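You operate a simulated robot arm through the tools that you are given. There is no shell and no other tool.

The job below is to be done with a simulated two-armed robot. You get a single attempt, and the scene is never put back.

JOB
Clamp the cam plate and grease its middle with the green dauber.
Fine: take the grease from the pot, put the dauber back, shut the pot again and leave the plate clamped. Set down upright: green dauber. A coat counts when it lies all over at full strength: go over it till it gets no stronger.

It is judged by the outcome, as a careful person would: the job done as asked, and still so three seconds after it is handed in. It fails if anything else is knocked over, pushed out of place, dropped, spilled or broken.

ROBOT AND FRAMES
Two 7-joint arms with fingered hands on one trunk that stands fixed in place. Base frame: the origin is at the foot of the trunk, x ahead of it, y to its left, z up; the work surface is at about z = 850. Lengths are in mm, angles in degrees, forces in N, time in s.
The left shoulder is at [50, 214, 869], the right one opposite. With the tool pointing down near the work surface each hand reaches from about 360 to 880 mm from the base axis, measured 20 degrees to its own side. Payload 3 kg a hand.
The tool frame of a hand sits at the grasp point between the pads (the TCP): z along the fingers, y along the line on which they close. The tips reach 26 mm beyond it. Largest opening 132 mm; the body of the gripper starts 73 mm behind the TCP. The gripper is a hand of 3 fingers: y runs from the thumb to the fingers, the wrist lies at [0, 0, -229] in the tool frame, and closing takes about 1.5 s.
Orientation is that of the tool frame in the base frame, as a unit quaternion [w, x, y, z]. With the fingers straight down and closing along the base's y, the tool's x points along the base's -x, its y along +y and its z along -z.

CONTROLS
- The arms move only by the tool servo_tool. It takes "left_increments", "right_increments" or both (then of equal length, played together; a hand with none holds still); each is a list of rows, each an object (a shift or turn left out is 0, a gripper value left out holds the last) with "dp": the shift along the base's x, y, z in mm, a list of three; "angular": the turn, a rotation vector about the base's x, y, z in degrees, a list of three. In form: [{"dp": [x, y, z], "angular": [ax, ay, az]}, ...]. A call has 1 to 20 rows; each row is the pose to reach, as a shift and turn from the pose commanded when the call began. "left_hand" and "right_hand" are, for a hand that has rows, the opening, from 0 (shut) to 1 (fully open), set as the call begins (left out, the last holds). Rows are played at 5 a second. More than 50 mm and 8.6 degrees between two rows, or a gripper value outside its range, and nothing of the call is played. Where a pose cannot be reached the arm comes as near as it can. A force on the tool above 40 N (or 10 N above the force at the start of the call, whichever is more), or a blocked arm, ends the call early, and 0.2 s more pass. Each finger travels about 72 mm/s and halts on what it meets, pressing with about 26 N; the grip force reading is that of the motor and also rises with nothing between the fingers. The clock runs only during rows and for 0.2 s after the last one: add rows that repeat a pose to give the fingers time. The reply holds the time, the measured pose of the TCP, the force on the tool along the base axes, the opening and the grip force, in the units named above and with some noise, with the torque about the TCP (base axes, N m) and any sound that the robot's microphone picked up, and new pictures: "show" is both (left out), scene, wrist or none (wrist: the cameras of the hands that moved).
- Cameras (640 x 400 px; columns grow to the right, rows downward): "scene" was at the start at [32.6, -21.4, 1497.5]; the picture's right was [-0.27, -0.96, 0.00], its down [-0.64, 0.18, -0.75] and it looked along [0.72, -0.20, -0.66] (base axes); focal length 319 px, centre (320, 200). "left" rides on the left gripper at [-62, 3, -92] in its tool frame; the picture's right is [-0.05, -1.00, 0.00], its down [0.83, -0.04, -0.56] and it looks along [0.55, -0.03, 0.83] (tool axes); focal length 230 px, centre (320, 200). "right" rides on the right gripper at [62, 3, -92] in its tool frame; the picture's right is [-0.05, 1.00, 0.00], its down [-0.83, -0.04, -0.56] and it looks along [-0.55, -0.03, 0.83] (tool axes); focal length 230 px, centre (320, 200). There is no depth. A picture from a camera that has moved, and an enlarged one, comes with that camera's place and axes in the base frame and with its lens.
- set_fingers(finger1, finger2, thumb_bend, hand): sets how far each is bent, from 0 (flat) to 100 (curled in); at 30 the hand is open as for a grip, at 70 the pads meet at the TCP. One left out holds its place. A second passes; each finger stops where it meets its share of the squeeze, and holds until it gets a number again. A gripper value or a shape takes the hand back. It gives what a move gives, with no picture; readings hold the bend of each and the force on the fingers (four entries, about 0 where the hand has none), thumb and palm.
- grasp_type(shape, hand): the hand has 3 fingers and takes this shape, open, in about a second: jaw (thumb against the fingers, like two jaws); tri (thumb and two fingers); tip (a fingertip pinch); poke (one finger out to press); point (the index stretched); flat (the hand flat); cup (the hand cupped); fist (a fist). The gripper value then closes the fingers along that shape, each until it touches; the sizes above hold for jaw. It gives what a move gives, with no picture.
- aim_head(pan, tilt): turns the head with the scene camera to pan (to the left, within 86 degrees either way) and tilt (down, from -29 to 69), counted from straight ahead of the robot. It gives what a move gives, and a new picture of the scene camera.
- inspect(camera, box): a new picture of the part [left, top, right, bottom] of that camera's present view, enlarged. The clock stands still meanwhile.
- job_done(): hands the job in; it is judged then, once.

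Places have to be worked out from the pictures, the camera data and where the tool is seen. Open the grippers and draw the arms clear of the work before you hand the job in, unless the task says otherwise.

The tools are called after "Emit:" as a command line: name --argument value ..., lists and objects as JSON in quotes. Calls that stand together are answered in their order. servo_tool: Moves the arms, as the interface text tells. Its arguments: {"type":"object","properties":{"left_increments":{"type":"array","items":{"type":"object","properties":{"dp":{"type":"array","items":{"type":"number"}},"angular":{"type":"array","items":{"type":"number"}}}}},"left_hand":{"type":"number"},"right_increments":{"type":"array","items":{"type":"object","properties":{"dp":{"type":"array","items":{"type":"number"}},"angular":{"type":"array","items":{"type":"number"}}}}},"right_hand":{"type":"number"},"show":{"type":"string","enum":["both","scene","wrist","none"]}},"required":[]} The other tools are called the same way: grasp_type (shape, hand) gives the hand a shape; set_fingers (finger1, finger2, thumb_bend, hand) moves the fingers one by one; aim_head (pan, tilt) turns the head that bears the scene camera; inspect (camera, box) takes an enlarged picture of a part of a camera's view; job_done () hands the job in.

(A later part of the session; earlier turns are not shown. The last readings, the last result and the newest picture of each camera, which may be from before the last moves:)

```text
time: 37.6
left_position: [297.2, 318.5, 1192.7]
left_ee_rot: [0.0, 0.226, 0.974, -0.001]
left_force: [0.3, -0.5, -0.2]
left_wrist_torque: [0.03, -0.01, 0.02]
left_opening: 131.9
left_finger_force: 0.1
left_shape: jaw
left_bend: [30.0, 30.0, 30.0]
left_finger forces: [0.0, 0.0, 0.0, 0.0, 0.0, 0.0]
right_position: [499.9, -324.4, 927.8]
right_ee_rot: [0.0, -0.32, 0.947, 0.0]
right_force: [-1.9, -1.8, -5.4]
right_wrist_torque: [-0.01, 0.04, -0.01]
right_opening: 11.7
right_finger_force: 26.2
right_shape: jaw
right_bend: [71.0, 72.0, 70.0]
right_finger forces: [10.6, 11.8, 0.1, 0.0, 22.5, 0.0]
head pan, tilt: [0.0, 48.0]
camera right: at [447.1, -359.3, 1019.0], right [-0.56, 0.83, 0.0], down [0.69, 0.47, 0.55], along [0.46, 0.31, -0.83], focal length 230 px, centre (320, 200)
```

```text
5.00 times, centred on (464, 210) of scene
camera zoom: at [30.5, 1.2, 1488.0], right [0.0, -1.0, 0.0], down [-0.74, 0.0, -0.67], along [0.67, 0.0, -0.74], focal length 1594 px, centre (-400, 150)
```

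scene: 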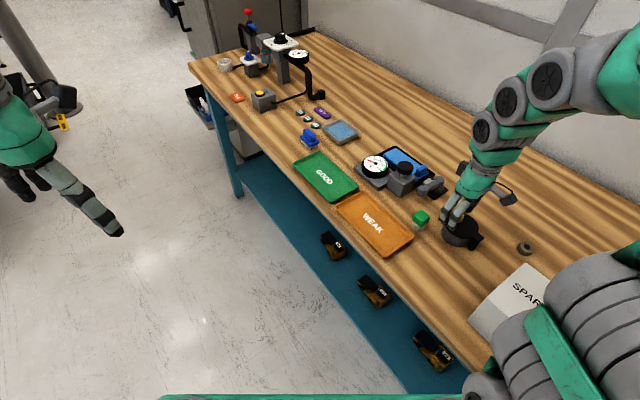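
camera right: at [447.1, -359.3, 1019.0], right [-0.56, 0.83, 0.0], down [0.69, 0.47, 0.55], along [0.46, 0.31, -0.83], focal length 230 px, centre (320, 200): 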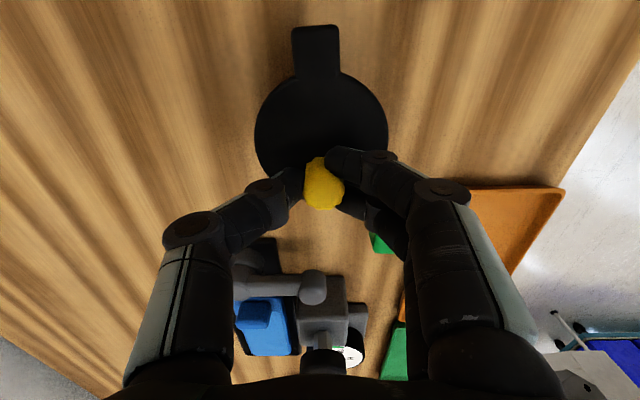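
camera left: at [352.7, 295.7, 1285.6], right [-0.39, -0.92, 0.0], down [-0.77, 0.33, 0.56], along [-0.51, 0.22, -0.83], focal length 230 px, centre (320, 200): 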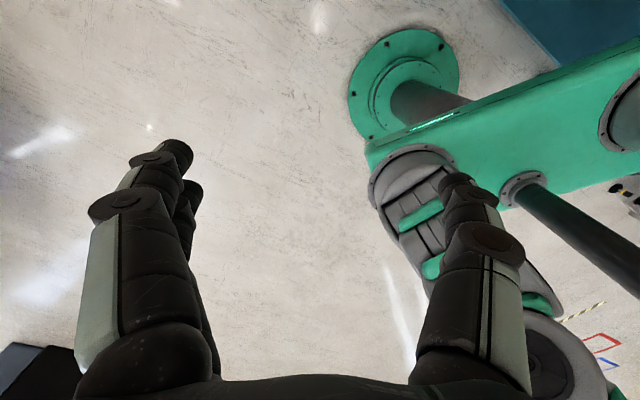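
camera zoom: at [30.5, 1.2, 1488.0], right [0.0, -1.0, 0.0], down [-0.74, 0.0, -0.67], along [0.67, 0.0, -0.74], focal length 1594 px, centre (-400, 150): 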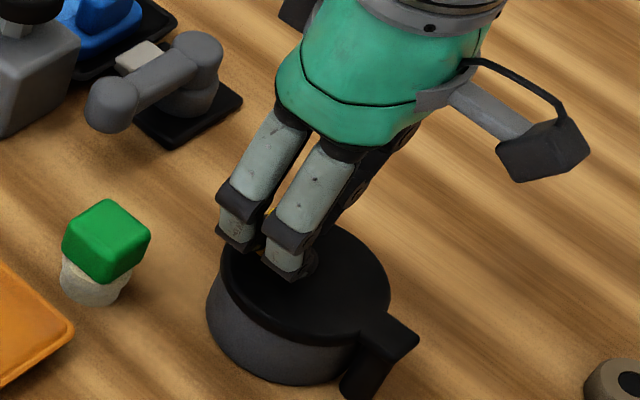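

The knob is gripped (about 22 N). I try a 10° clockwise swing of the lid about its post to feel if it moves.

Emit:
servo_tool --right_increments '[{"dp": [1.4, -2.2, 0], "angular": [0, 0, -2.5]}, {"dp": [2.8, -4.4, 0], "angular": [0, 0, -5]}, {"dp": [4.1, -6.7, 0], "angular": [0, 0, -7.5]}, {"dp": [5.4, -9.2, 0], "angular": [0, 0, -10]}, {"dp": [5.4, -9.2, 0], "angular": [0, 0, -10]}]' --show "wrist"

Emit:
inspect --camera "scene" --box '[400, 170, 528, 250]'

```text
time: 38.8
left_position: [295.9, 319.6, 1193.4]
left_ee_rot: [0.0, 0.226, 0.974, 0.0]
left_force: [0.4, -1.0, 0.1]
left_wrist_torque: [0.01, -0.02, -0.03]
left_opening: 132.0
left_finger_force: 0.1
left_shape: jaw
left_bend: [30.0, 30.0, 30.0]
left_finger forces: [0.0, 0.0, 0.1, 0.2, 0.0, 0.0]
right_position: [502.7, -333.4, 927.1]
right_ee_rot: [-0.001, -0.236, 0.972, 0.001]
right_force: [-27.0, 16.1, 4.3]
right_wrist_torque: [0.51, 0.64, 0.36]
right_opening: 11.3
right_finger_force: 26.4
right_shape: jaw
right_bend: [71.0, 71.0, 71.0]
right_finger forces: [28.7, 18.7, 0.1, 0.1, 12.7, 0.0]
head pan, tilt: [0.0, 48.0]
camera right: at [446.2, -358.7, 1019.3], right [-0.41, 0.91, 0.0], down [0.76, 0.34, 0.55], along [0.5, 0.23, -0.83], focal length 230 px, centre (320, 200)
```

right: 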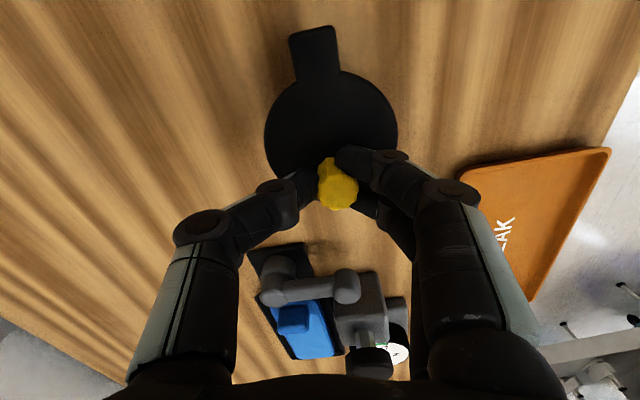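

```text
5.00 times, centred on (464, 210) of scene
camera zoom: at [30.0, 1.6, 1488.1], right [0.0, -1.0, 0.0], down [-0.74, 0.0, -0.67], along [0.67, 0.0, -0.74], focal length 1594 px, centre (-400, 150)
```

zoom: 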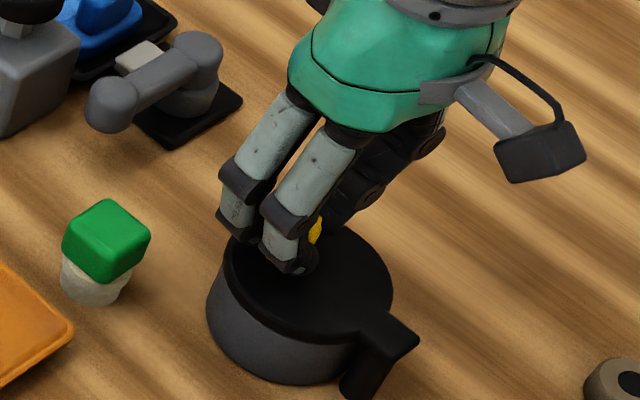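

31 N and the lid stays: it does not swing clockwise. I return and try counter-clockwise.

Emit:
servo_tool --right_increments '[{"dp": [-2.6, 4.8, 0], "angular": [0, 0, 5]}, {"dp": [-5.4, 9.2, 0], "angular": [0, 0, 10]}, {"dp": [-7.2, 11.5, 0], "angular": [0, 0, 12.5]}, {"dp": [-9, 13.7, 0], "angular": [0, 0, 15]}, {"dp": [-10.8, 15.9, 0], "angular": [0, 0, 17.5]}, {"dp": [-12.6, 18, 0], "angular": [0, 0, 20]}, {"dp": [-12.6, 18, 0], "angular": [0, 0, 20]}]' --show "wrist"

Emit:
inspect --camera "scene" --box '[400, 170, 528, 250]'

```text
time: 40.4
left_position: [296.7, 319.8, 1192.6]
left_ee_rot: [0.0, 0.226, 0.974, 0.0]
left_force: [0.0, 0.6, 0.0]
left_wrist_torque: [0.0, 0.01, 0.0]
left_opening: 131.7
left_finger_force: 0.1
left_shape: jaw
left_bend: [30.0, 30.0, 30.0]
left_finger forces: [0.0, 0.1, 0.0, 0.0, 0.0, 0.0]
right_position: [490.9, -316.9, 928.0]
right_ee_rot: [0.001, -0.401, 0.916, 0.0]
right_force: [-7.3, -10.9, 5.2]
right_wrist_torque: [-0.12, 0.15, 0.08]
right_opening: 11.3
right_finger_force: 25.8
right_shape: jaw
right_bend: [71.0, 72.0, 71.0]
right_finger forces: [16.3, 13.6, 0.0, 0.1, 26.8, 0.1]
head pan, tilt: [0.0, 48.0]
camera right: at [445.9, -359.2, 1019.3], right [-0.7, 0.72, 0.0], down [0.59, 0.58, 0.55], along [0.4, 0.39, -0.83], focal length 230 px, centre (320, 200)
```

right: 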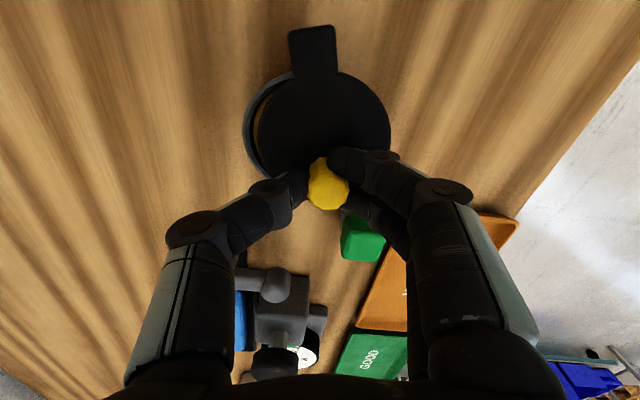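

```text
5.00 times, centred on (464, 210) of scene
camera zoom: at [30.3, 1.2, 1488.0], right [0.0, -1.0, 0.0], down [-0.74, 0.0, -0.67], along [0.67, 0.0, -0.74], focal length 1594 px, centre (-400, 150)
```

zoom: 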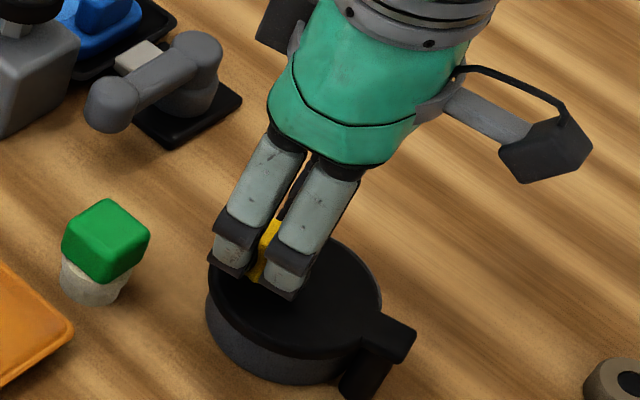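

The lid swings counter-clockwise, and yellow grease shows in the gap. Some inward radial force, so I tighten the arc a little and continue.

Emit:
servo_tool --right_increments '[{"dp": [-3.8, 2, 0], "angular": [0, 0, 4]}, {"dp": [-7.5, 4.3, 0], "angular": [0, 0, 8]}, {"dp": [-11, 6.5, 0], "angular": [0, 0, 12]}, {"dp": [-14.8, 8.6, 0], "angular": [0, 0, 16]}, {"dp": [-18.5, 10.3, 0], "angular": [0, 0, 20]}, {"dp": [-22.5, 11.8, 0], "angular": [0, 0, 24]}, {"dp": [-22.5, 11.8, 0], "angular": [0, 0, 24]}]' --show "wrist"

```text
time: 42.0
left_position: [295.9, 319.7, 1193.7]
left_ee_rot: [0.0, 0.225, 0.974, 0.0]
left_force: [-0.1, -0.1, 0.1]
left_wrist_torque: [0.0, 0.01, 0.03]
left_opening: 132.2
left_finger_force: 0.0
left_shape: jaw
left_bend: [30.0, 30.0, 30.0]
left_finger forces: [0.0, 0.0, 0.1, 0.0, 0.1, 0.0]
right_position: [468.8, -305.1, 926.6]
right_ee_rot: [0.0, -0.583, 0.813, -0.001]
right_force: [-0.4, 0.2, 0.5]
right_wrist_torque: [0.06, 0.01, 0.04]
right_opening: 10.9
right_finger_force: 25.7
right_shape: jaw
right_bend: [71.0, 72.0, 71.0]
right_finger forces: [11.8, 15.8, 0.0, 0.1, 25.5, 0.0]
head pan, tilt: [0.0, 48.0]
camera right: at [445.3, -361.3, 1019.4], right [-0.93, 0.37, 0.0], down [0.31, 0.77, 0.56], along [0.21, 0.52, -0.83], focal length 230 px, centre (320, 200)
```

right: 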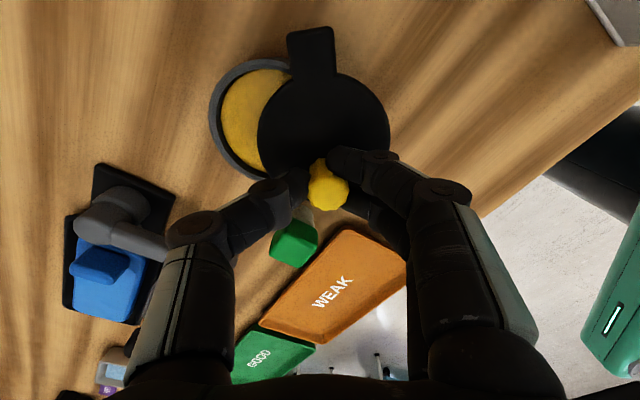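

Forces are near zero and the grease is visible. I swing the lid further on the same arc.

Emit:
servo_tool --right_increments '[{"dp": [-4, 1.2, 0], "angular": [0, 0, 4]}, {"dp": [-8.1, 2, 0], "angular": [0, 0, 8]}, {"dp": [-12.3, 2.6, 0], "angular": [0, 0, 12]}, {"dp": [-16.5, 3, 0], "angular": [0, 0, 16]}, {"dp": [-20.7, 3.1, 0], "angular": [0, 0, 20]}, {"dp": [-24.8, 2.9, 0], "angular": [0, 0, 24]}, {"dp": [-29, 2.4, 0], "angular": [0, 0, 28]}, {"dp": [-33.1, 1.6, 0], "angular": [0, 0, 32]}, {"dp": [-37.2, 0.5, 0], "angular": [0, 0, 36]}, {"dp": [-41.1, -0.8, 0], "angular": [0, 0, 40]}, {"dp": [-41.1, -0.8, 0], "angular": [0, 0, 40]}]' --show "both"

```text
time: 44.4
left_position: [295.1, 319.3, 1193.2]
left_ee_rot: [-0.001, 0.226, 0.974, 0.0]
left_force: [0.0, 0.2, 1.1]
left_wrist_torque: [-0.02, -0.02, -0.01]
left_opening: 131.7
left_finger_force: 0.1
left_shape: jaw
left_bend: [30.0, 30.0, 30.0]
left_finger forces: [0.0, 0.0, 0.0, 0.0, 0.0, 0.0]
right_position: [427.8, -305.3, 927.6]
right_ee_rot: [0.001, 0.826, -0.564, 0.0]
right_force: [7.8, -15.3, -2.2]
right_wrist_torque: [-0.29, -0.12, 0.1]
right_opening: 10.9
right_finger_force: 26.5
right_shape: jaw
right_bend: [71.0, 72.0, 71.0]
right_finger forces: [20.3, 12.8, 0.1, 0.1, 26.2, 0.1]
head pan, tilt: [0.0, 48.0]
camera right: at [446.7, -363.6, 1019.7], right [-0.95, -0.31, 0.0], down [-0.26, 0.79, 0.55], along [-0.17, 0.53, -0.83], focal length 230 px, centre (320, 200)
```

scene: 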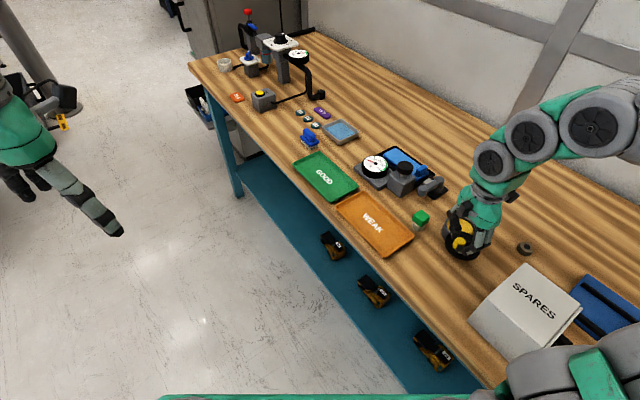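
right: 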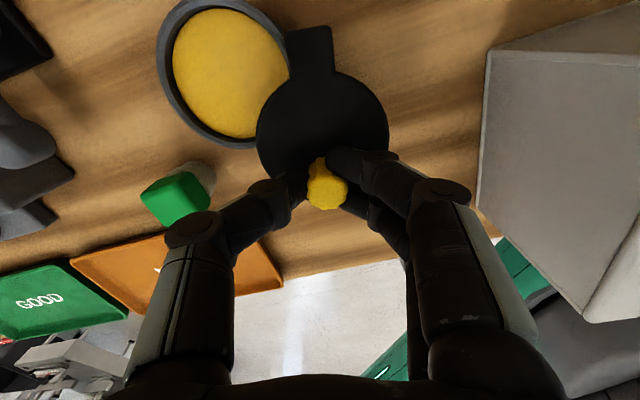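

The lid is almost clear of the pot. I open it about 24° more, with a slightly smaller radius.

Emit:
servo_tool --right_increments '[{"dp": [-3.4, -2.8, 0], "angular": [0, 0, 4]}, {"dp": [-7.2, -5.3, 0], "angular": [0, 0, 8]}, {"dp": [-10.8, -7.7, 0], "angular": [0, 0, 12]}, {"dp": [-14.2, -10, 0], "angular": [0, 0, 16]}, {"dp": [-17.4, -12.7, 0], "angular": [0, 0, 20]}, {"dp": [-20.4, -15.4, 0], "angular": [0, 0, 24]}, {"dp": [-20.4, -15.4, 0], "angular": [0, 0, 24]}]' --show "both"

```text
time: 44.8
left_position: [294.9, 318.9, 1194.1]
left_ee_rot: [0.0, 0.225, 0.974, 0.002]
left_force: [0.5, 0.4, -0.8]
left_wrist_torque: [-0.01, -0.02, 0.01]
left_opening: 132.0
left_finger_force: 0.0
left_shape: jaw
left_bend: [30.0, 30.0, 30.0]
left_finger forces: [0.0, 0.0, 0.0, 0.0, 0.1, 0.0]
right_position: [423.8, -306.9, 926.4]
right_ee_rot: [0.004, 0.839, -0.544, 0.007]
right_force: [4.1, -7.2, 9.2]
right_wrist_torque: [-0.15, -0.1, 0.05]
right_opening: 11.9
right_finger_force: 25.6
right_shape: jaw
right_bend: [71.0, 72.0, 71.0]
right_finger forces: [18.1, 16.3, 0.0, 0.0, 27.5, 0.1]
right hand out of reach, approached as far as the arm can: row 1, 2
head pan, tilt: [0.0, 48.0]
stopped in row 2 (right hand): the force on the tool passed its limit at 45 N (the readings are from after the stop); the commanded pose is now the measured one
camera right: at [445.8, -363.0, 1019.5], right [-0.93, -0.36, 0.0], down [-0.3, 0.78, 0.54], along [-0.2, 0.51, -0.84], focal length 230 px, centre (320, 200)
```

scene: 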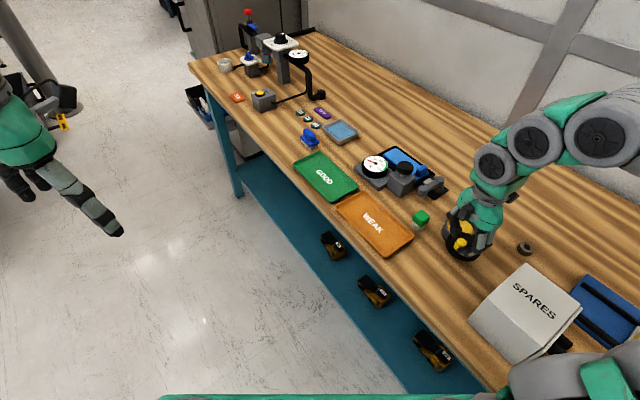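
right: 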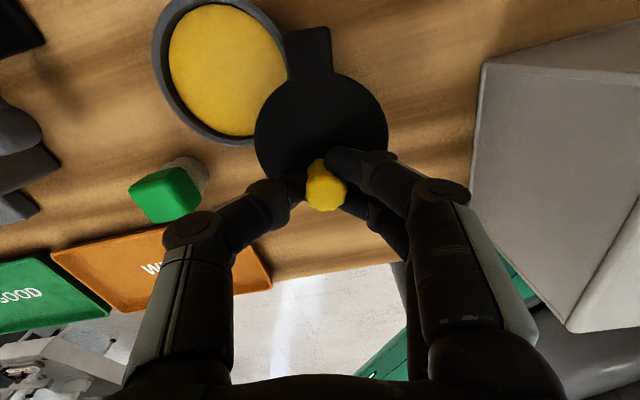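

The wrist is at its limit; the lid is open ~75°. I release the knob and lift, then look.

Emit:
servo_tool --right_increments '[{"dp": [0, 0, 0]}, {"dp": [0, 0, 0]}, {"dp": [0, 0, 0]}, {"dp": [0, 0, 0]}]' --right_hand 0.42 --show "none"

Emit:
servo_tool --right_increments '[{"dp": [0, 0, 25]}, {"dp": [0, 0, 60], "angular": [0, 0, -8]}, {"dp": [0, 0, 75], "angular": [0, 0, -16]}, {"dp": [0, 0, 75], "angular": [0, 0, -24]}, {"dp": [0, 0, 75], "angular": [0, 0, -32]}, {"dp": [0, 0, 75], "angular": [0, 0, -40]}, {"dp": [0, 0, 75], "angular": [0, 0, -48]}, {"dp": [0, 0, 75], "angular": [0, 0, -56]}, {"dp": [0, 0, 75], "angular": [0, 0, -64]}, {"dp": [0, 0, 75], "angular": [0, 0, -72]}, {"dp": [0, 0, 75], "angular": [0, 0, -80]}, {"dp": [0, 0, 75], "angular": [0, 0, -80]}]' --show "both"

```text
time: 45.8
left_position: [296.8, 319.7, 1192.6]
left_ee_rot: [0.0, 0.224, 0.975, 0.0]
left_force: [0.8, 0.1, 0.5]
left_wrist_torque: [0.0, -0.03, -0.02]
left_opening: 132.0
left_finger_force: 0.0
left_shape: jaw
left_bend: [30.0, 30.0, 30.0]
left_finger forces: [0.1, 0.1, 0.0, 0.0, 0.0, 0.1]
right_position: [424.4, -305.4, 925.8]
right_ee_rot: [0.004, 0.839, -0.543, 0.004]
right_force: [-0.1, -1.1, 0.0]
right_wrist_torque: [0.0, -0.02, 0.01]
right_opening: 54.9
right_finger_force: 0.0
right_shape: jaw
right_bend: [73.0, 73.0, 70.0]
right_finger forces: [0.0, 0.0, 0.1, 0.0, 0.0, 0.0]
head pan, tilt: [0.0, 48.0]
```

```text
time: 48.4
left_position: [296.1, 319.7, 1192.8]
left_ee_rot: [0.0, 0.225, 0.974, 0.0]
left_force: [0.6, 0.6, 0.6]
left_wrist_torque: [0.0, 0.0, 0.0]
left_opening: 131.8
left_finger_force: 0.1
left_shape: jaw
left_bend: [30.0, 30.0, 30.0]
left_finger forces: [0.1, 0.0, 0.0, 0.1, 0.0, 0.0]
right_position: [424.6, -305.0, 1001.2]
right_ee_rot: [-0.005, -0.293, 0.956, -0.002]
right_force: [0.2, 0.2, 0.0]
right_wrist_torque: [0.01, 0.02, 0.0]
right_opening: 54.9
right_finger_force: 0.0
right_shape: jaw
right_bend: [73.0, 73.0, 70.0]
right_finger forces: [0.0, 0.0, 0.0, 0.1, 0.1, 0.1]
head pan, tilt: [0.0, 48.0]
camera right: at [371.8, -337.2, 1094.0], right [-0.52, 0.86, 0.0], down [0.72, 0.43, 0.55], along [0.47, 0.28, -0.84], focal length 230 px, centre (320, 200)
```

scene: 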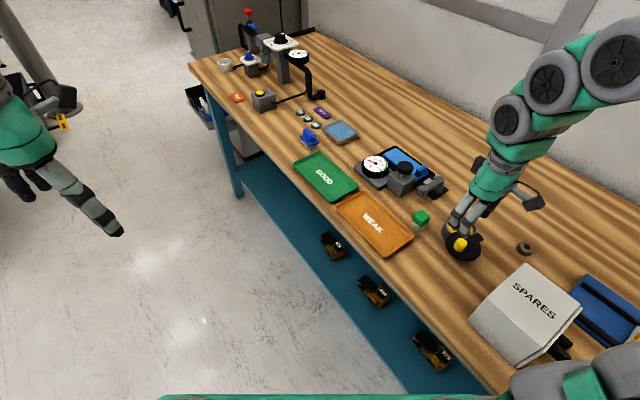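
right: 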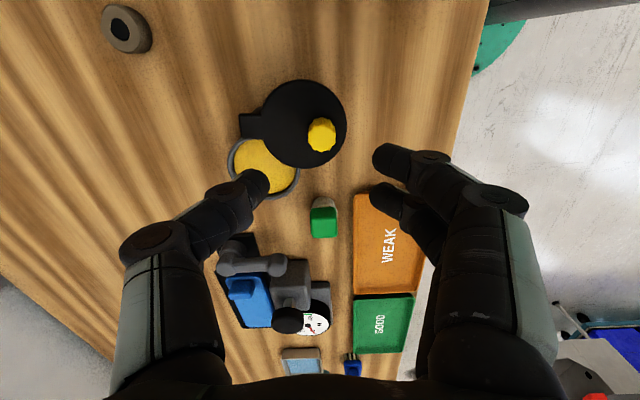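

The lid is about 85° open, leaving the pot mouth free. Now I go above the dauber (about (513.5,-246)) and correct the small tilt of the hand.

Emit:
servo_tool --right_increments '[{"dp": [30, 20, 0], "angular": [0.2, -0.2, 1.5]}, {"dp": [60, 40, 0], "angular": [0.4, -0.47, 3]}, {"dp": [89, 59, 0], "angular": [0.4, -0.47, 3]}, {"dp": [89, 59, -30], "angular": [0.4, -0.47, 3]}, {"dp": [89, 59, -45], "angular": [0.4, -0.47, 3]}, {"dp": [89, 59, -45], "angular": [0.4, -0.47, 3]}]' --right_hand 0.45 --show "both"

Emit:
inspect --camera "right" --box '[160, 50, 480, 250]'

Emit:
inspect --camera "scene" --box '[400, 170, 528, 250]'

```text
time: 49.8
left_position: [295.4, 318.7, 1192.0]
left_ee_rot: [0.0, 0.225, 0.974, 0.0]
left_force: [-0.1, 1.2, -0.4]
left_wrist_torque: [-0.01, 0.01, -0.01]
left_opening: 132.1
left_finger_force: 0.0
left_shape: jaw
left_bend: [30.0, 30.0, 30.0]
left_finger forces: [0.0, 0.1, 0.1, 0.0, 0.1, 0.0]
right_position: [513.2, -246.8, 954.8]
right_ee_rot: [-0.001, -0.319, 0.948, 0.001]
right_force: [-0.3, 0.1, 0.1]
right_wrist_torque: [-0.02, 0.0, 0.0]
right_opening: 58.9
right_finger_force: 0.2
right_shape: jaw
right_bend: [73.0, 73.0, 70.0]
right_finger forces: [0.0, 0.0, 0.0, 0.0, 0.1, 0.0]
head pan, tilt: [0.0, 48.0]
camera right: at [461.4, -281.3, 1048.4], right [-0.56, 0.83, 0.0], down [0.69, 0.47, 0.56], along [0.46, 0.31, -0.83], focal length 230 px, centre (320, 200)
```

scene: 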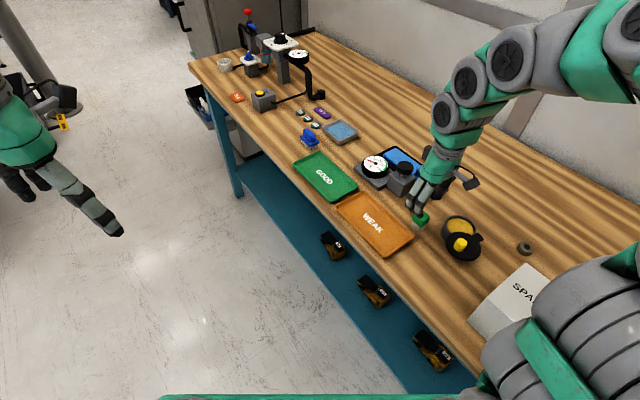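
right: 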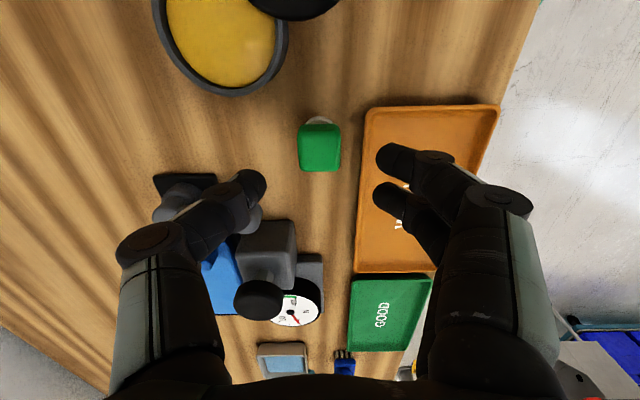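

```text
2.00 times, centred on (320, 150) of right
camera zoom: at [461.4, -281.3, 1048.4], right [-0.56, 0.83, 0.0], down [0.69, 0.47, 0.56], along [0.46, 0.31, -0.83], focal length 460 px, centre (320, 300)
```

zoom: 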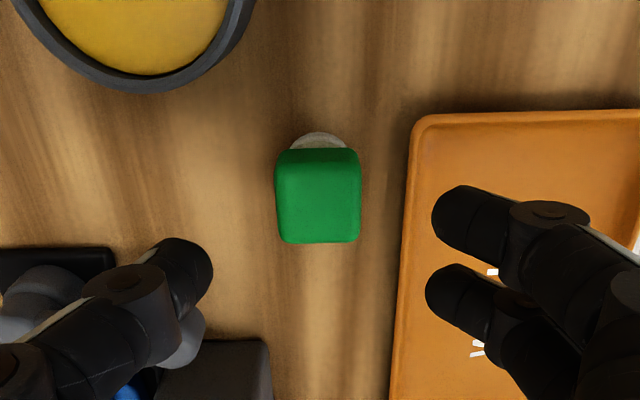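

```text
5.00 times, centred on (464, 210) of scene
camera zoom: at [30.5, 1.3, 1488.0], right [0.0, -1.0, 0.0], down [-0.74, 0.0, -0.67], along [0.67, 0.0, -0.74], focal length 1594 px, centre (-400, 150)
```

zoom: 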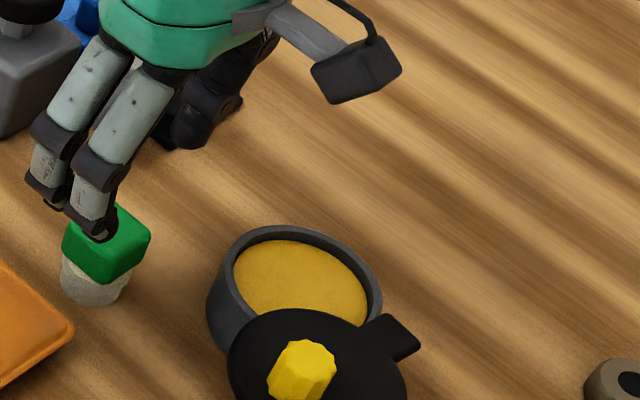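

The dauber is centered between the fingers and its faces are aligned with the hand. I lower to z≈897 and close on the green block.

Emit:
servo_tool --right_increments '[{"dp": [-0.5, -0.5, -25]}, {"dp": [-0.5, -0.5, -45]}, {"dp": [-0.5, -0.5, -58]}, {"dp": [-0.5, -0.5, -58]}]' --show "none"

Emit:
inspect --camera "scene" --box '[380, 170, 476, 230]'

Emit:
inspect --camera "right" --box '[160, 80, 480, 280]'

```text
time: 50.8
left_position: [296.2, 319.5, 1192.8]
left_ee_rot: [0.0, 0.225, 0.974, 0.0]
left_force: [-0.1, -0.2, 0.2]
left_wrist_torque: [0.02, -0.01, -0.01]
left_opening: 131.8
left_finger_force: 0.1
left_shape: jaw
left_bend: [30.0, 30.0, 30.0]
left_finger forces: [0.1, 0.0, 0.0, 0.0, 0.0, 0.0]
right_position: [512.2, -247.8, 897.6]
right_ee_rot: [0.0, -0.319, 0.948, 0.001]
right_force: [0.1, 0.0, 0.5]
right_wrist_torque: [0.02, -0.01, 0.0]
right_opening: 58.8
right_finger_force: 0.2
right_shape: jaw
right_bend: [73.0, 73.0, 70.0]
right_finger forces: [0.0, 0.1, 0.1, 0.1, 0.1, 0.0]
head pan, tilt: [0.0, 48.0]
```

```text
6.67 times, centred on (428, 200) of scene
camera zoom: at [30.5, 1.3, 1488.0], right [0.0, -1.0, 0.0], down [-0.74, 0.0, -0.67], along [0.67, 0.0, -0.74], focal length 2125 px, centre (-400, 200)
```

zoom: 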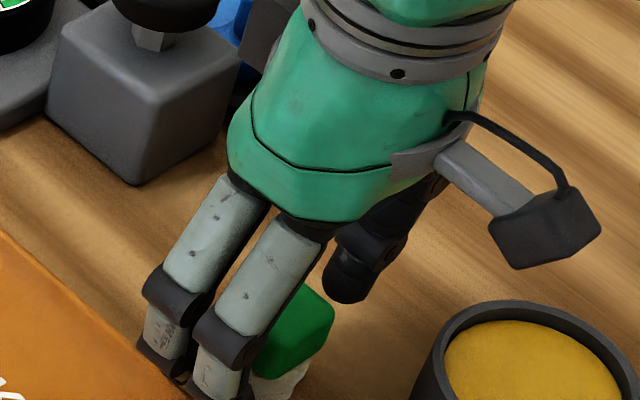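

```text
2.00 times, centred on (320, 180) of right
camera zoom: at [461.4, -282.4, 990.3], right [-0.56, 0.83, 0.0], down [0.69, 0.47, 0.56], along [0.46, 0.31, -0.83], focal length 460 px, centre (320, 240)
```

zoom: 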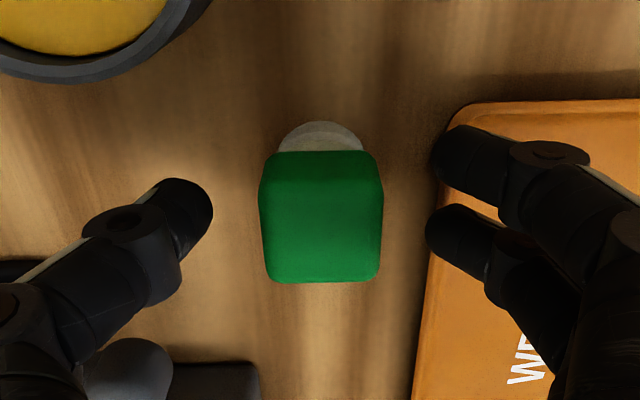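

Block centre is ~3–4 mm nearer the camera than the TCP; I shift by that and close the hand.

Emit:
servo_tool --right_increments '[{"dp": [-2.5, -1.9, 0]}, {"dp": [-2.5, -1.9, 0]}]' --show "none"

Emit:
servo_tool --right_increments '[{"dp": [0, 0, 0]}, {"dp": [0, 0, 0]}, {"dp": [0, 0, 0]}, {"dp": [0, 0, 0]}, {"dp": [0, 0, 0]}, {"dp": [0, 0, 0]}]' --right_hand 0 --show "wrist"

Emit:
inspect --camera "right" --box '[160, 80, 480, 280]'

```text
time: 51.4
left_position: [295.7, 318.5, 1192.8]
left_ee_rot: [0.0, 0.225, 0.974, 0.0]
left_force: [-0.2, -0.1, 0.4]
left_wrist_torque: [-0.02, -0.04, 0.0]
left_opening: 131.9
left_finger_force: 0.0
left_shape: jaw
left_bend: [30.0, 30.0, 30.0]
left_finger forces: [0.0, 0.1, 0.0, 0.0, 0.1, 0.1]
right_position: [510.9, -249.3, 897.3]
right_ee_rot: [0.0, -0.319, 0.948, 0.001]
right_force: [-0.4, 0.7, -0.8]
right_wrist_torque: [-0.01, 0.01, 0.0]
right_opening: 59.1
right_finger_force: 0.1
right_shape: jaw
right_bend: [73.0, 73.0, 70.0]
right_finger forces: [0.0, 0.1, 0.0, 0.1, 0.0, 0.0]
head pan, tilt: [0.0, 48.0]
```

```text
time: 52.8
left_position: [296.5, 319.5, 1193.1]
left_ee_rot: [0.0, 0.224, 0.974, 0.0]
left_force: [-0.2, -0.2, 0.2]
left_wrist_torque: [0.01, 0.0, 0.05]
left_opening: 132.1
left_finger_force: 0.1
left_shape: jaw
left_bend: [30.0, 30.0, 30.0]
left_finger forces: [0.0, 0.0, 0.0, 0.0, 0.0, 0.0]
right_position: [511.7, -249.3, 898.7]
right_ee_rot: [0.0, -0.319, 0.948, 0.001]
right_force: [0.2, 0.4, 0.3]
right_wrist_torque: [0.0, 0.04, 0.03]
right_opening: 22.8
right_finger_force: 26.1
right_shape: jaw
right_bend: [72.0, 73.0, 70.0]
right_finger forces: [9.6, 12.6, 0.0, 0.0, 22.5, 0.0]
head pan, tilt: [0.0, 48.0]
camera right: at [458.9, -284.1, 990.4], right [-0.56, 0.83, 0.0], down [0.69, 0.47, 0.56], along [0.46, 0.31, -0.83], focal length 230 px, centre (320, 200)
```

right: 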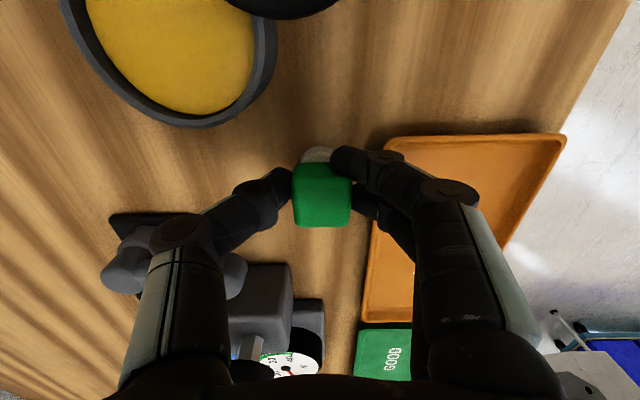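

```text
2.00 times, centred on (320, 180) of right
camera zoom: at [458.9, -284.1, 990.4], right [-0.56, 0.83, 0.0], down [0.69, 0.47, 0.56], along [0.46, 0.31, -0.83], focal length 460 px, centre (320, 240)
```

zoom: 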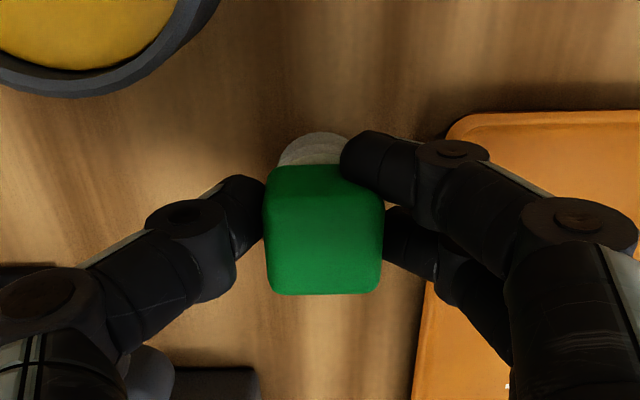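

The dauber is gripped (22 N). I lift it straight up and check.

Emit:
servo_tool --right_increments '[{"dp": [0, 0, 8]}, {"dp": [0, 0, 25]}, {"dp": [0, 0, 50]}, {"dp": [0, 0, 75]}, {"dp": [0, 0, 75]}]' --show "both"

Emit:
inspect --camera "scene" --box '[380, 170, 508, 250]'

Emit:
inspect --camera "right" --box '[80, 0, 400, 200]'

```text
time: 54.0
left_position: [295.2, 319.6, 1193.2]
left_ee_rot: [0.0, 0.225, 0.974, 0.0]
left_force: [0.8, -1.0, 0.1]
left_wrist_torque: [0.03, -0.01, -0.01]
left_opening: 131.7
left_finger_force: 0.1
left_shape: jaw
left_bend: [30.0, 30.0, 30.0]
left_finger forces: [0.0, 0.0, 0.1, 0.0, 0.0, 0.0]
right_position: [511.2, -250.0, 973.0]
right_ee_rot: [-0.001, -0.319, 0.948, 0.001]
right_force: [0.5, -0.3, 0.0]
right_wrist_torque: [0.02, 0.0, 0.0]
right_opening: 22.9
right_finger_force: 25.9
right_shape: jaw
right_bend: [72.0, 73.0, 70.0]
right_finger forces: [9.8, 12.7, 0.0, 0.0, 22.6, 0.0]
head pan, tilt: [0.0, 48.0]
camera right: at [458.9, -284.2, 1065.1], right [-0.56, 0.83, 0.0], down [0.69, 0.47, 0.55], along [0.46, 0.31, -0.83], focal length 230 px, centre (320, 200)
```

scene: 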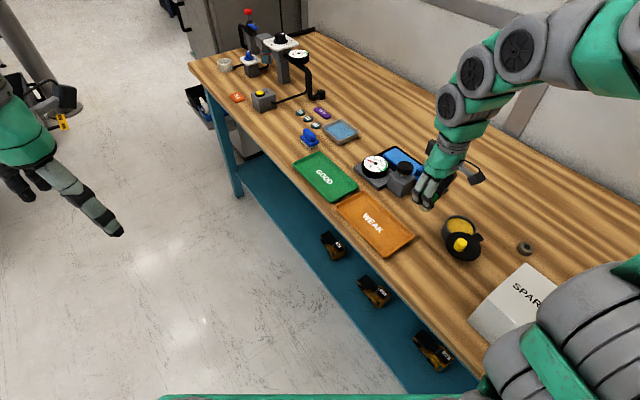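
right: 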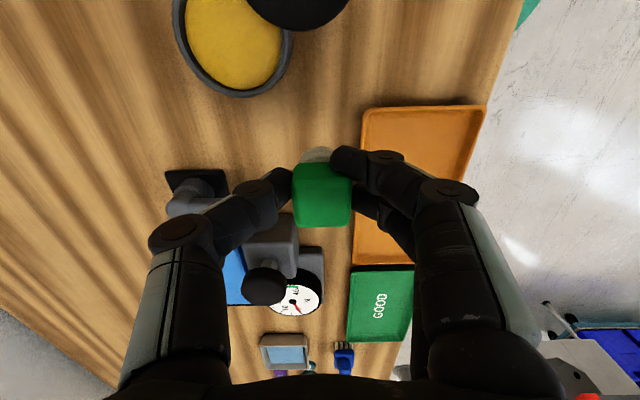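

```text
5.00 times, centred on (444, 210) of scene
camera zoom: at [30.5, 1.3, 1488.0], right [0.0, -1.0, 0.0], down [-0.74, 0.0, -0.67], along [0.67, 0.0, -0.74], focal length 1594 px, centre (-300, 150)
```

zoom: 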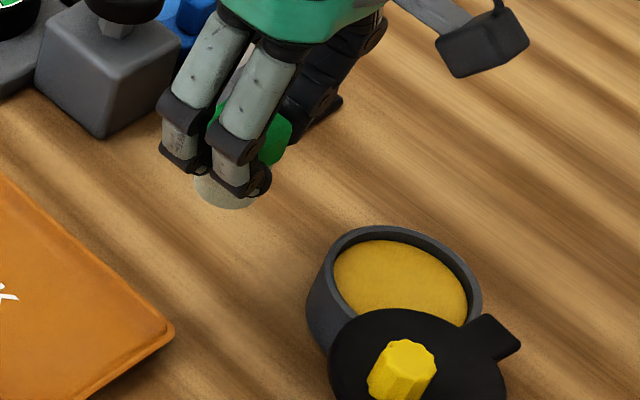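

```text
2.00 times, centred on (240, 100) of right
camera zoom: at [458.9, -284.2, 1065.1], right [-0.56, 0.83, 0.0], down [0.69, 0.47, 0.55], along [0.46, 0.31, -0.83], focal length 460 px, centre (480, 400)
```

zoom: 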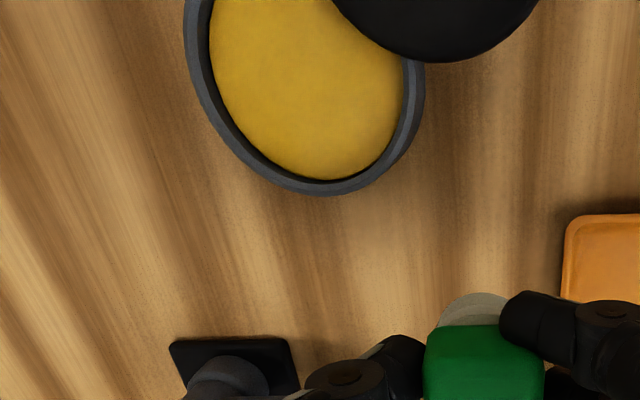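

Dauber is held well; felt points down. Pot centre measured at (484,-332), mouth radius ~31, grease just below the rim. I move over the pot, slightly away from the lid, and come down to above the grease.

Emit:
servo_tool --right_increments '[{"dp": [-8, -30, 0]}, {"dp": [-16, -60, 0]}, {"dp": [-22, -84.5, 0]}, {"dp": [-22, -84.5, -18]}, {"dp": [-22, -84.5, -35]}, {"dp": [-22, -84.5, -35]}]' --show "both"

Emit:
inspect --camera "scene" --box '[400, 180, 528, 260]'

Emit:
inspect --camera "right" --box '[160, 80, 480, 280]'

```text
time: 55.4
left_position: [296.4, 320.3, 1192.7]
left_ee_rot: [0.0, 0.225, 0.974, 0.0]
left_force: [0.1, 0.7, 0.2]
left_wrist_torque: [-0.05, 0.02, 0.0]
left_opening: 132.0
left_finger_force: 0.0
left_shape: jaw
left_bend: [30.0, 30.0, 30.0]
left_finger forces: [0.0, 0.0, 0.1, 0.1, 0.0, 0.0]
right_position: [488.6, -335.3, 938.1]
right_ee_rot: [0.001, -0.319, 0.948, -0.001]
right_force: [-0.4, 1.0, 0.2]
right_wrist_torque: [0.0, 0.01, -0.05]
right_opening: 22.9
right_finger_force: 26.0
right_shape: jaw
right_bend: [72.0, 73.0, 70.0]
right_finger forces: [9.9, 13.0, 0.0, 0.0, 22.5, 0.0]
head pan, tilt: [0.0, 48.0]
camera right: at [436.6, -369.0, 1030.1], right [-0.56, 0.83, 0.0], down [0.69, 0.47, 0.56], along [0.46, 0.31, -0.83], focal length 230 px, centre (320, 200)
```

scene: 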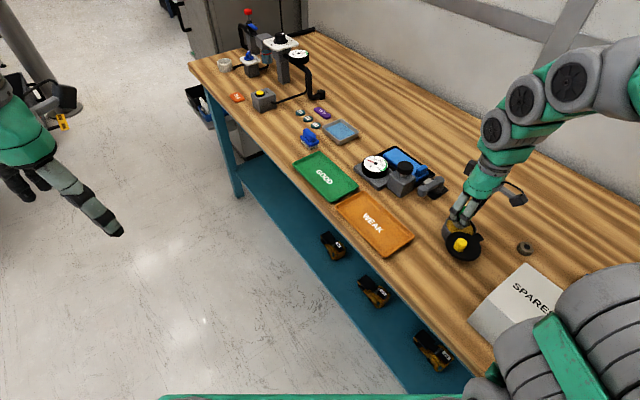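
right: 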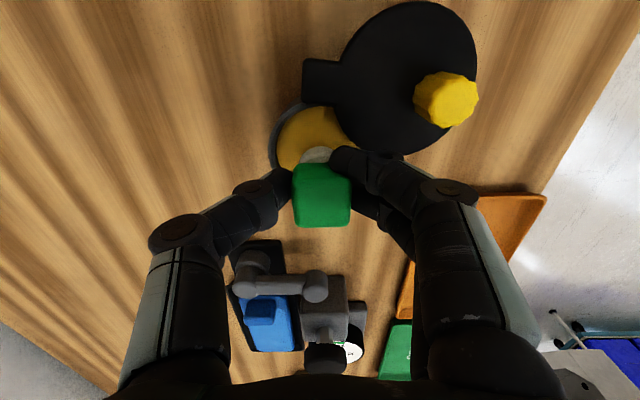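

```text
5.00 times, centred on (464, 220) of scene
camera zoom: at [30.5, 1.3, 1488.0], right [0.0, -1.0, 0.0], down [-0.74, 0.0, -0.67], along [0.67, 0.0, -0.74], focal length 1594 px, centre (-400, 100)
```

zoom: 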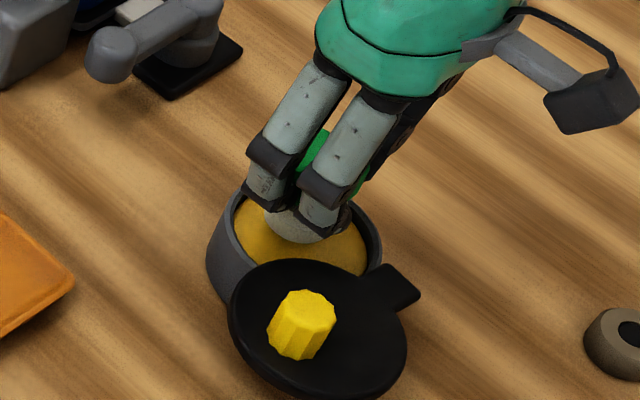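

```text
2.00 times, centred on (320, 180) of right
camera zoom: at [436.6, -369.0, 1030.1], right [-0.56, 0.83, 0.0], down [0.69, 0.47, 0.56], along [0.46, 0.31, -0.83], focal length 460 px, centre (320, 240)
```

zoom: 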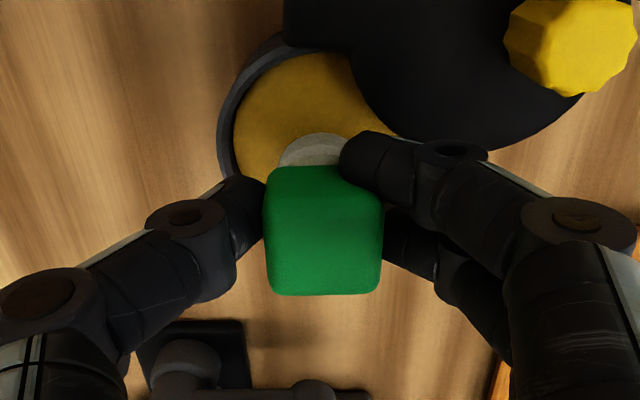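

The felt sits about 5 mm ahead of the TCP, so I shift back (−6.5,−2) to center it in the pot mouth, then lower slowly toward the grease.

Emit:
servo_tool --right_increments '[{"dp": [-6.5, -2, 0]}, {"dp": [-6.5, -2, -4]}, {"dp": [-6.5, -2, -7]}, {"dp": [-6.5, -2, -9]}, {"dp": [-6.5, -2, -11]}, {"dp": [-6.5, -2, -11]}]' --show "wrist"

Emit:
inspect --camera "scene" --box '[416, 200, 496, 250]'

Emit:
inspect --camera "right" --box '[220, 80, 420, 205]'

```text
time: 56.8
left_position: [296.8, 319.0, 1192.4]
left_ee_rot: [-0.001, 0.227, 0.974, 0.0]
left_force: [0.3, 0.5, 0.2]
left_wrist_torque: [0.04, -0.01, 0.02]
left_opening: 131.6
left_finger_force: 0.1
left_shape: jaw
left_bend: [30.0, 30.0, 30.0]
left_finger forces: [0.0, 0.0, 0.1, 0.0, 0.0, 0.1]
right_position: [481.0, -336.6, 927.3]
right_ee_rot: [0.0, -0.319, 0.948, 0.0]
right_force: [-1.8, -0.5, 5.0]
right_wrist_torque: [0.05, -0.01, 0.0]
right_opening: 23.0
right_finger_force: 26.6
right_shape: jaw
right_bend: [72.0, 73.0, 70.0]
right_finger forces: [10.5, 13.4, 0.1, 0.0, 23.4, 0.0]
head pan, tilt: [0.0, 48.0]
camera right: at [429.9, -370.6, 1019.6], right [-0.56, 0.83, 0.0], down [0.69, 0.47, 0.56], along [0.46, 0.31, -0.83], focal length 230 px, centre (320, 200)
```

right: 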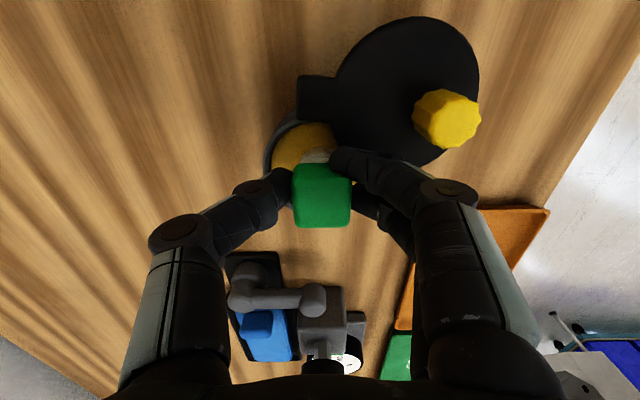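

```text
8.00 times, centred on (456, 225) of scene
camera zoom: at [30.4, 1.3, 1488.0], right [0.0, -1.0, 0.0], down [-0.74, 0.0, -0.67], along [0.67, 0.0, -0.74], focal length 2550 px, centre (-768, 0)
```

zoom: 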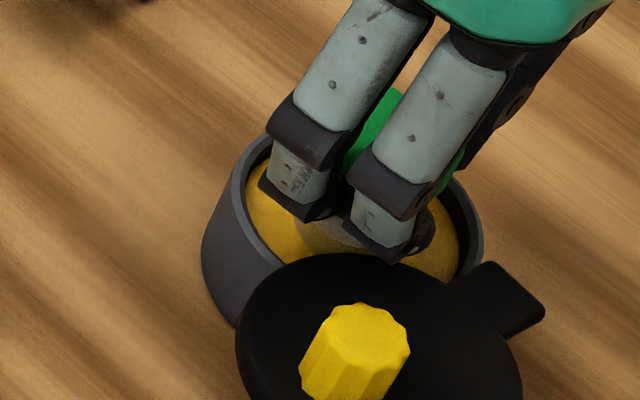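

```text
3.20 times, centred on (320, 142) of right
camera zoom: at [429.9, -370.6, 1019.6], right [-0.56, 0.83, 0.0], down [0.69, 0.47, 0.56], along [0.46, 0.31, -0.83], focal length 736 px, centre (320, 384)
```

zoom: 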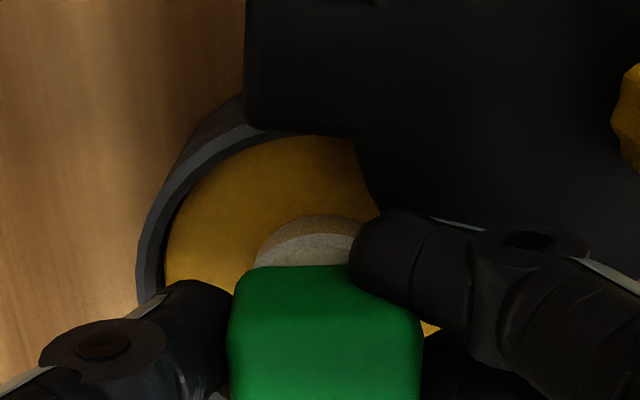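

5 N upward at z≈927: the felt rests on the grease. I press 1.5 mm more, dwell briefly, and lift to see the felt.

Emit:
servo_tool --right_increments '[{"dp": [0, 0, -1.5]}, {"dp": [1, 1, -1.5]}, {"dp": [-1, -1, -1.5]}, {"dp": [0, 0, -1]}, {"dp": [0, 0, 10]}, {"dp": [0, 0, 30]}, {"dp": [0, 0, 50]}, {"dp": [0, 0, 50]}]' --show "wrist"

Emit:
inspect --camera "scene" --box '[416, 180, 496, 230]'

Emit:
inspect --camera "right" --box '[220, 60, 420, 185]'

```text
time: 58.6
left_position: [296.0, 320.1, 1193.0]
left_ee_rot: [0.0, 0.225, 0.974, -0.001]
left_force: [-0.6, -0.1, -0.6]
left_wrist_torque: [0.02, -0.01, 0.01]
left_opening: 132.0
left_finger_force: 0.0
left_shape: jaw
left_bend: [30.0, 30.0, 30.0]
left_finger forces: [0.0, 0.0, 0.0, 0.0, 0.0, 0.1]
right_position: [482.6, -335.6, 978.3]
right_ee_rot: [0.0, -0.319, 0.948, 0.0]
right_force: [0.2, -0.4, -0.7]
right_wrist_torque: [0.02, 0.01, -0.02]
right_opening: 22.9
right_finger_force: 26.3
right_shape: jaw
right_bend: [72.0, 73.0, 71.0]
right_finger forces: [10.9, 14.4, 0.1, 0.0, 23.9, 0.0]
head pan, tilt: [0.0, 48.0]
camera right: at [430.9, -370.3, 1069.6], right [-0.56, 0.83, 0.0], down [0.69, 0.47, 0.56], along [0.46, 0.31, -0.83], focal length 230 px, centre (320, 200)
```

right: 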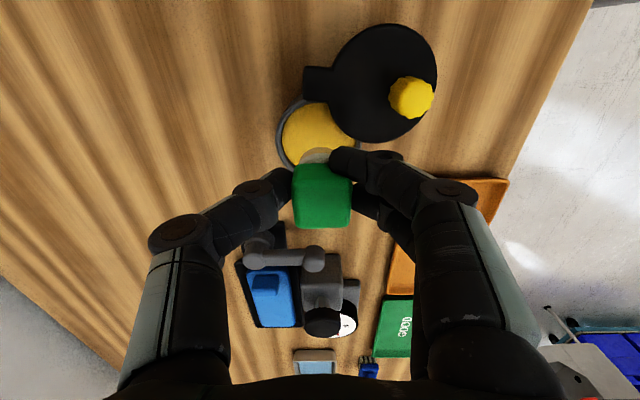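

```text
8.00 times, centred on (456, 205) of scene
camera zoom: at [30.5, 1.3, 1488.0], right [0.0, -1.0, 0.0], down [-0.74, 0.0, -0.67], along [0.67, 0.0, -0.74], focal length 2550 px, centre (-768, 160)
```

zoom: 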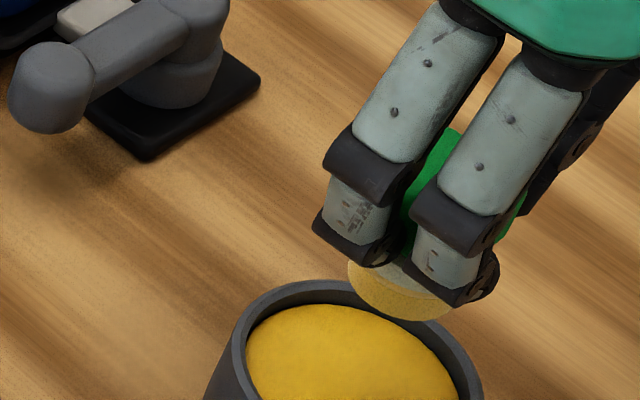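

```text
3.20 times, centred on (320, 122) of right
camera zoom: at [430.9, -370.3, 1069.6], right [-0.56, 0.83, 0.0], down [0.69, 0.47, 0.56], along [0.46, 0.31, -0.83], focal length 736 px, centre (320, 448)
```

zoom: 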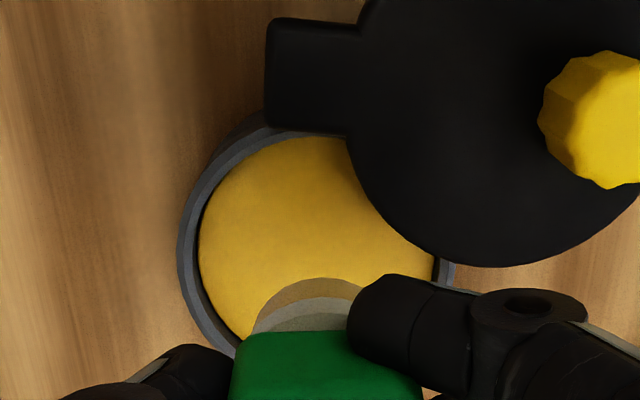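

The felt's underside is now yellow with grease. I raise the hand and carry the dauber over to the plate, keeping high, to look at the plate from above.

Emit:
servo_tool --right_increments '[{"dp": [0, 0, 40]}, {"dp": [40, 14, 45]}, {"dp": [80, 29, 45]}, {"dp": [120, 44, 45]}, {"dp": [160, 59, 45]}, {"dp": [200, 74, 45]}, {"dp": [240, 89, 45]}, {"dp": [269, 100, 45]}, {"dp": [269, 100, 45]}]' --show "wrist"

Emit:
inspect --camera "right" --box '[200, 20, 440, 170]'

```text
time: 60.6
left_position: [295.4, 319.2, 1192.4]
left_ee_rot: [0.0, 0.226, 0.974, 0.001]
left_force: [0.6, 0.4, -0.5]
left_wrist_torque: [0.02, 0.04, 0.01]
left_opening: 132.1
left_finger_force: 0.0
left_shape: jaw
left_bend: [30.0, 30.0, 30.0]
left_finger forces: [0.0, 0.0, 0.0, 0.0, 0.0, 0.1]
right_position: [751.1, -235.7, 1024.9]
right_ee_rot: [0.001, -0.318, 0.948, 0.001]
right_force: [0.0, -0.2, -0.3]
right_wrist_torque: [0.0, -0.02, 0.01]
right_opening: 22.7
right_finger_force: 26.4
right_shape: jaw
right_bend: [72.0, 73.0, 71.0]
right_finger forces: [10.3, 13.7, 0.0, 0.1, 22.4, 0.0]
head pan, tilt: [0.0, 48.0]
camera right: at [699.1, -270.2, 1115.6], right [-0.56, 0.83, 0.0], down [0.69, 0.47, 0.56], along [0.46, 0.31, -0.83], focal length 230 px, centre (320, 200)
```

right: 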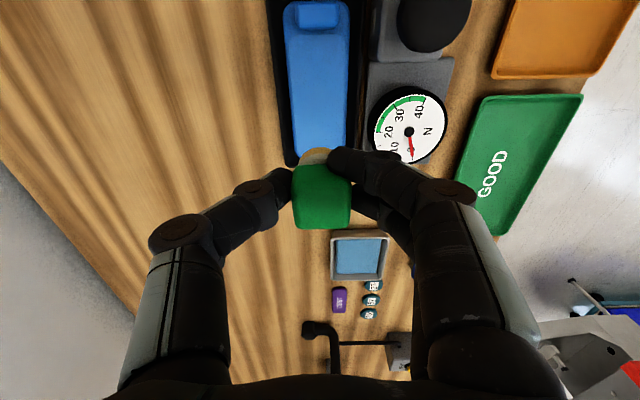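

```text
2.67 times, centred on (320, 95) of right
camera zoom: at [699.1, -270.2, 1115.6], right [-0.56, 0.83, 0.0], down [0.69, 0.47, 0.56], along [0.46, 0.31, -0.83], focal length 614 px, centre (320, 480)
```

zoom: 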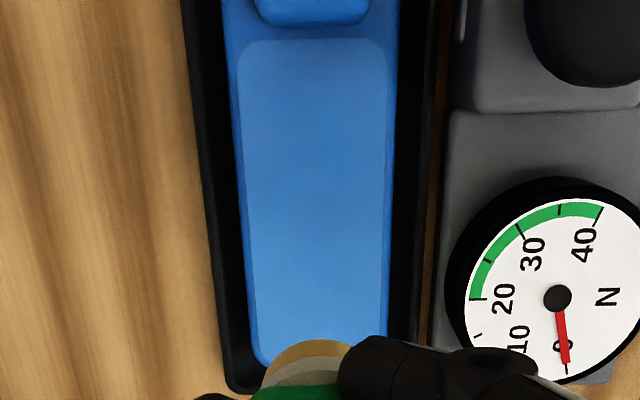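

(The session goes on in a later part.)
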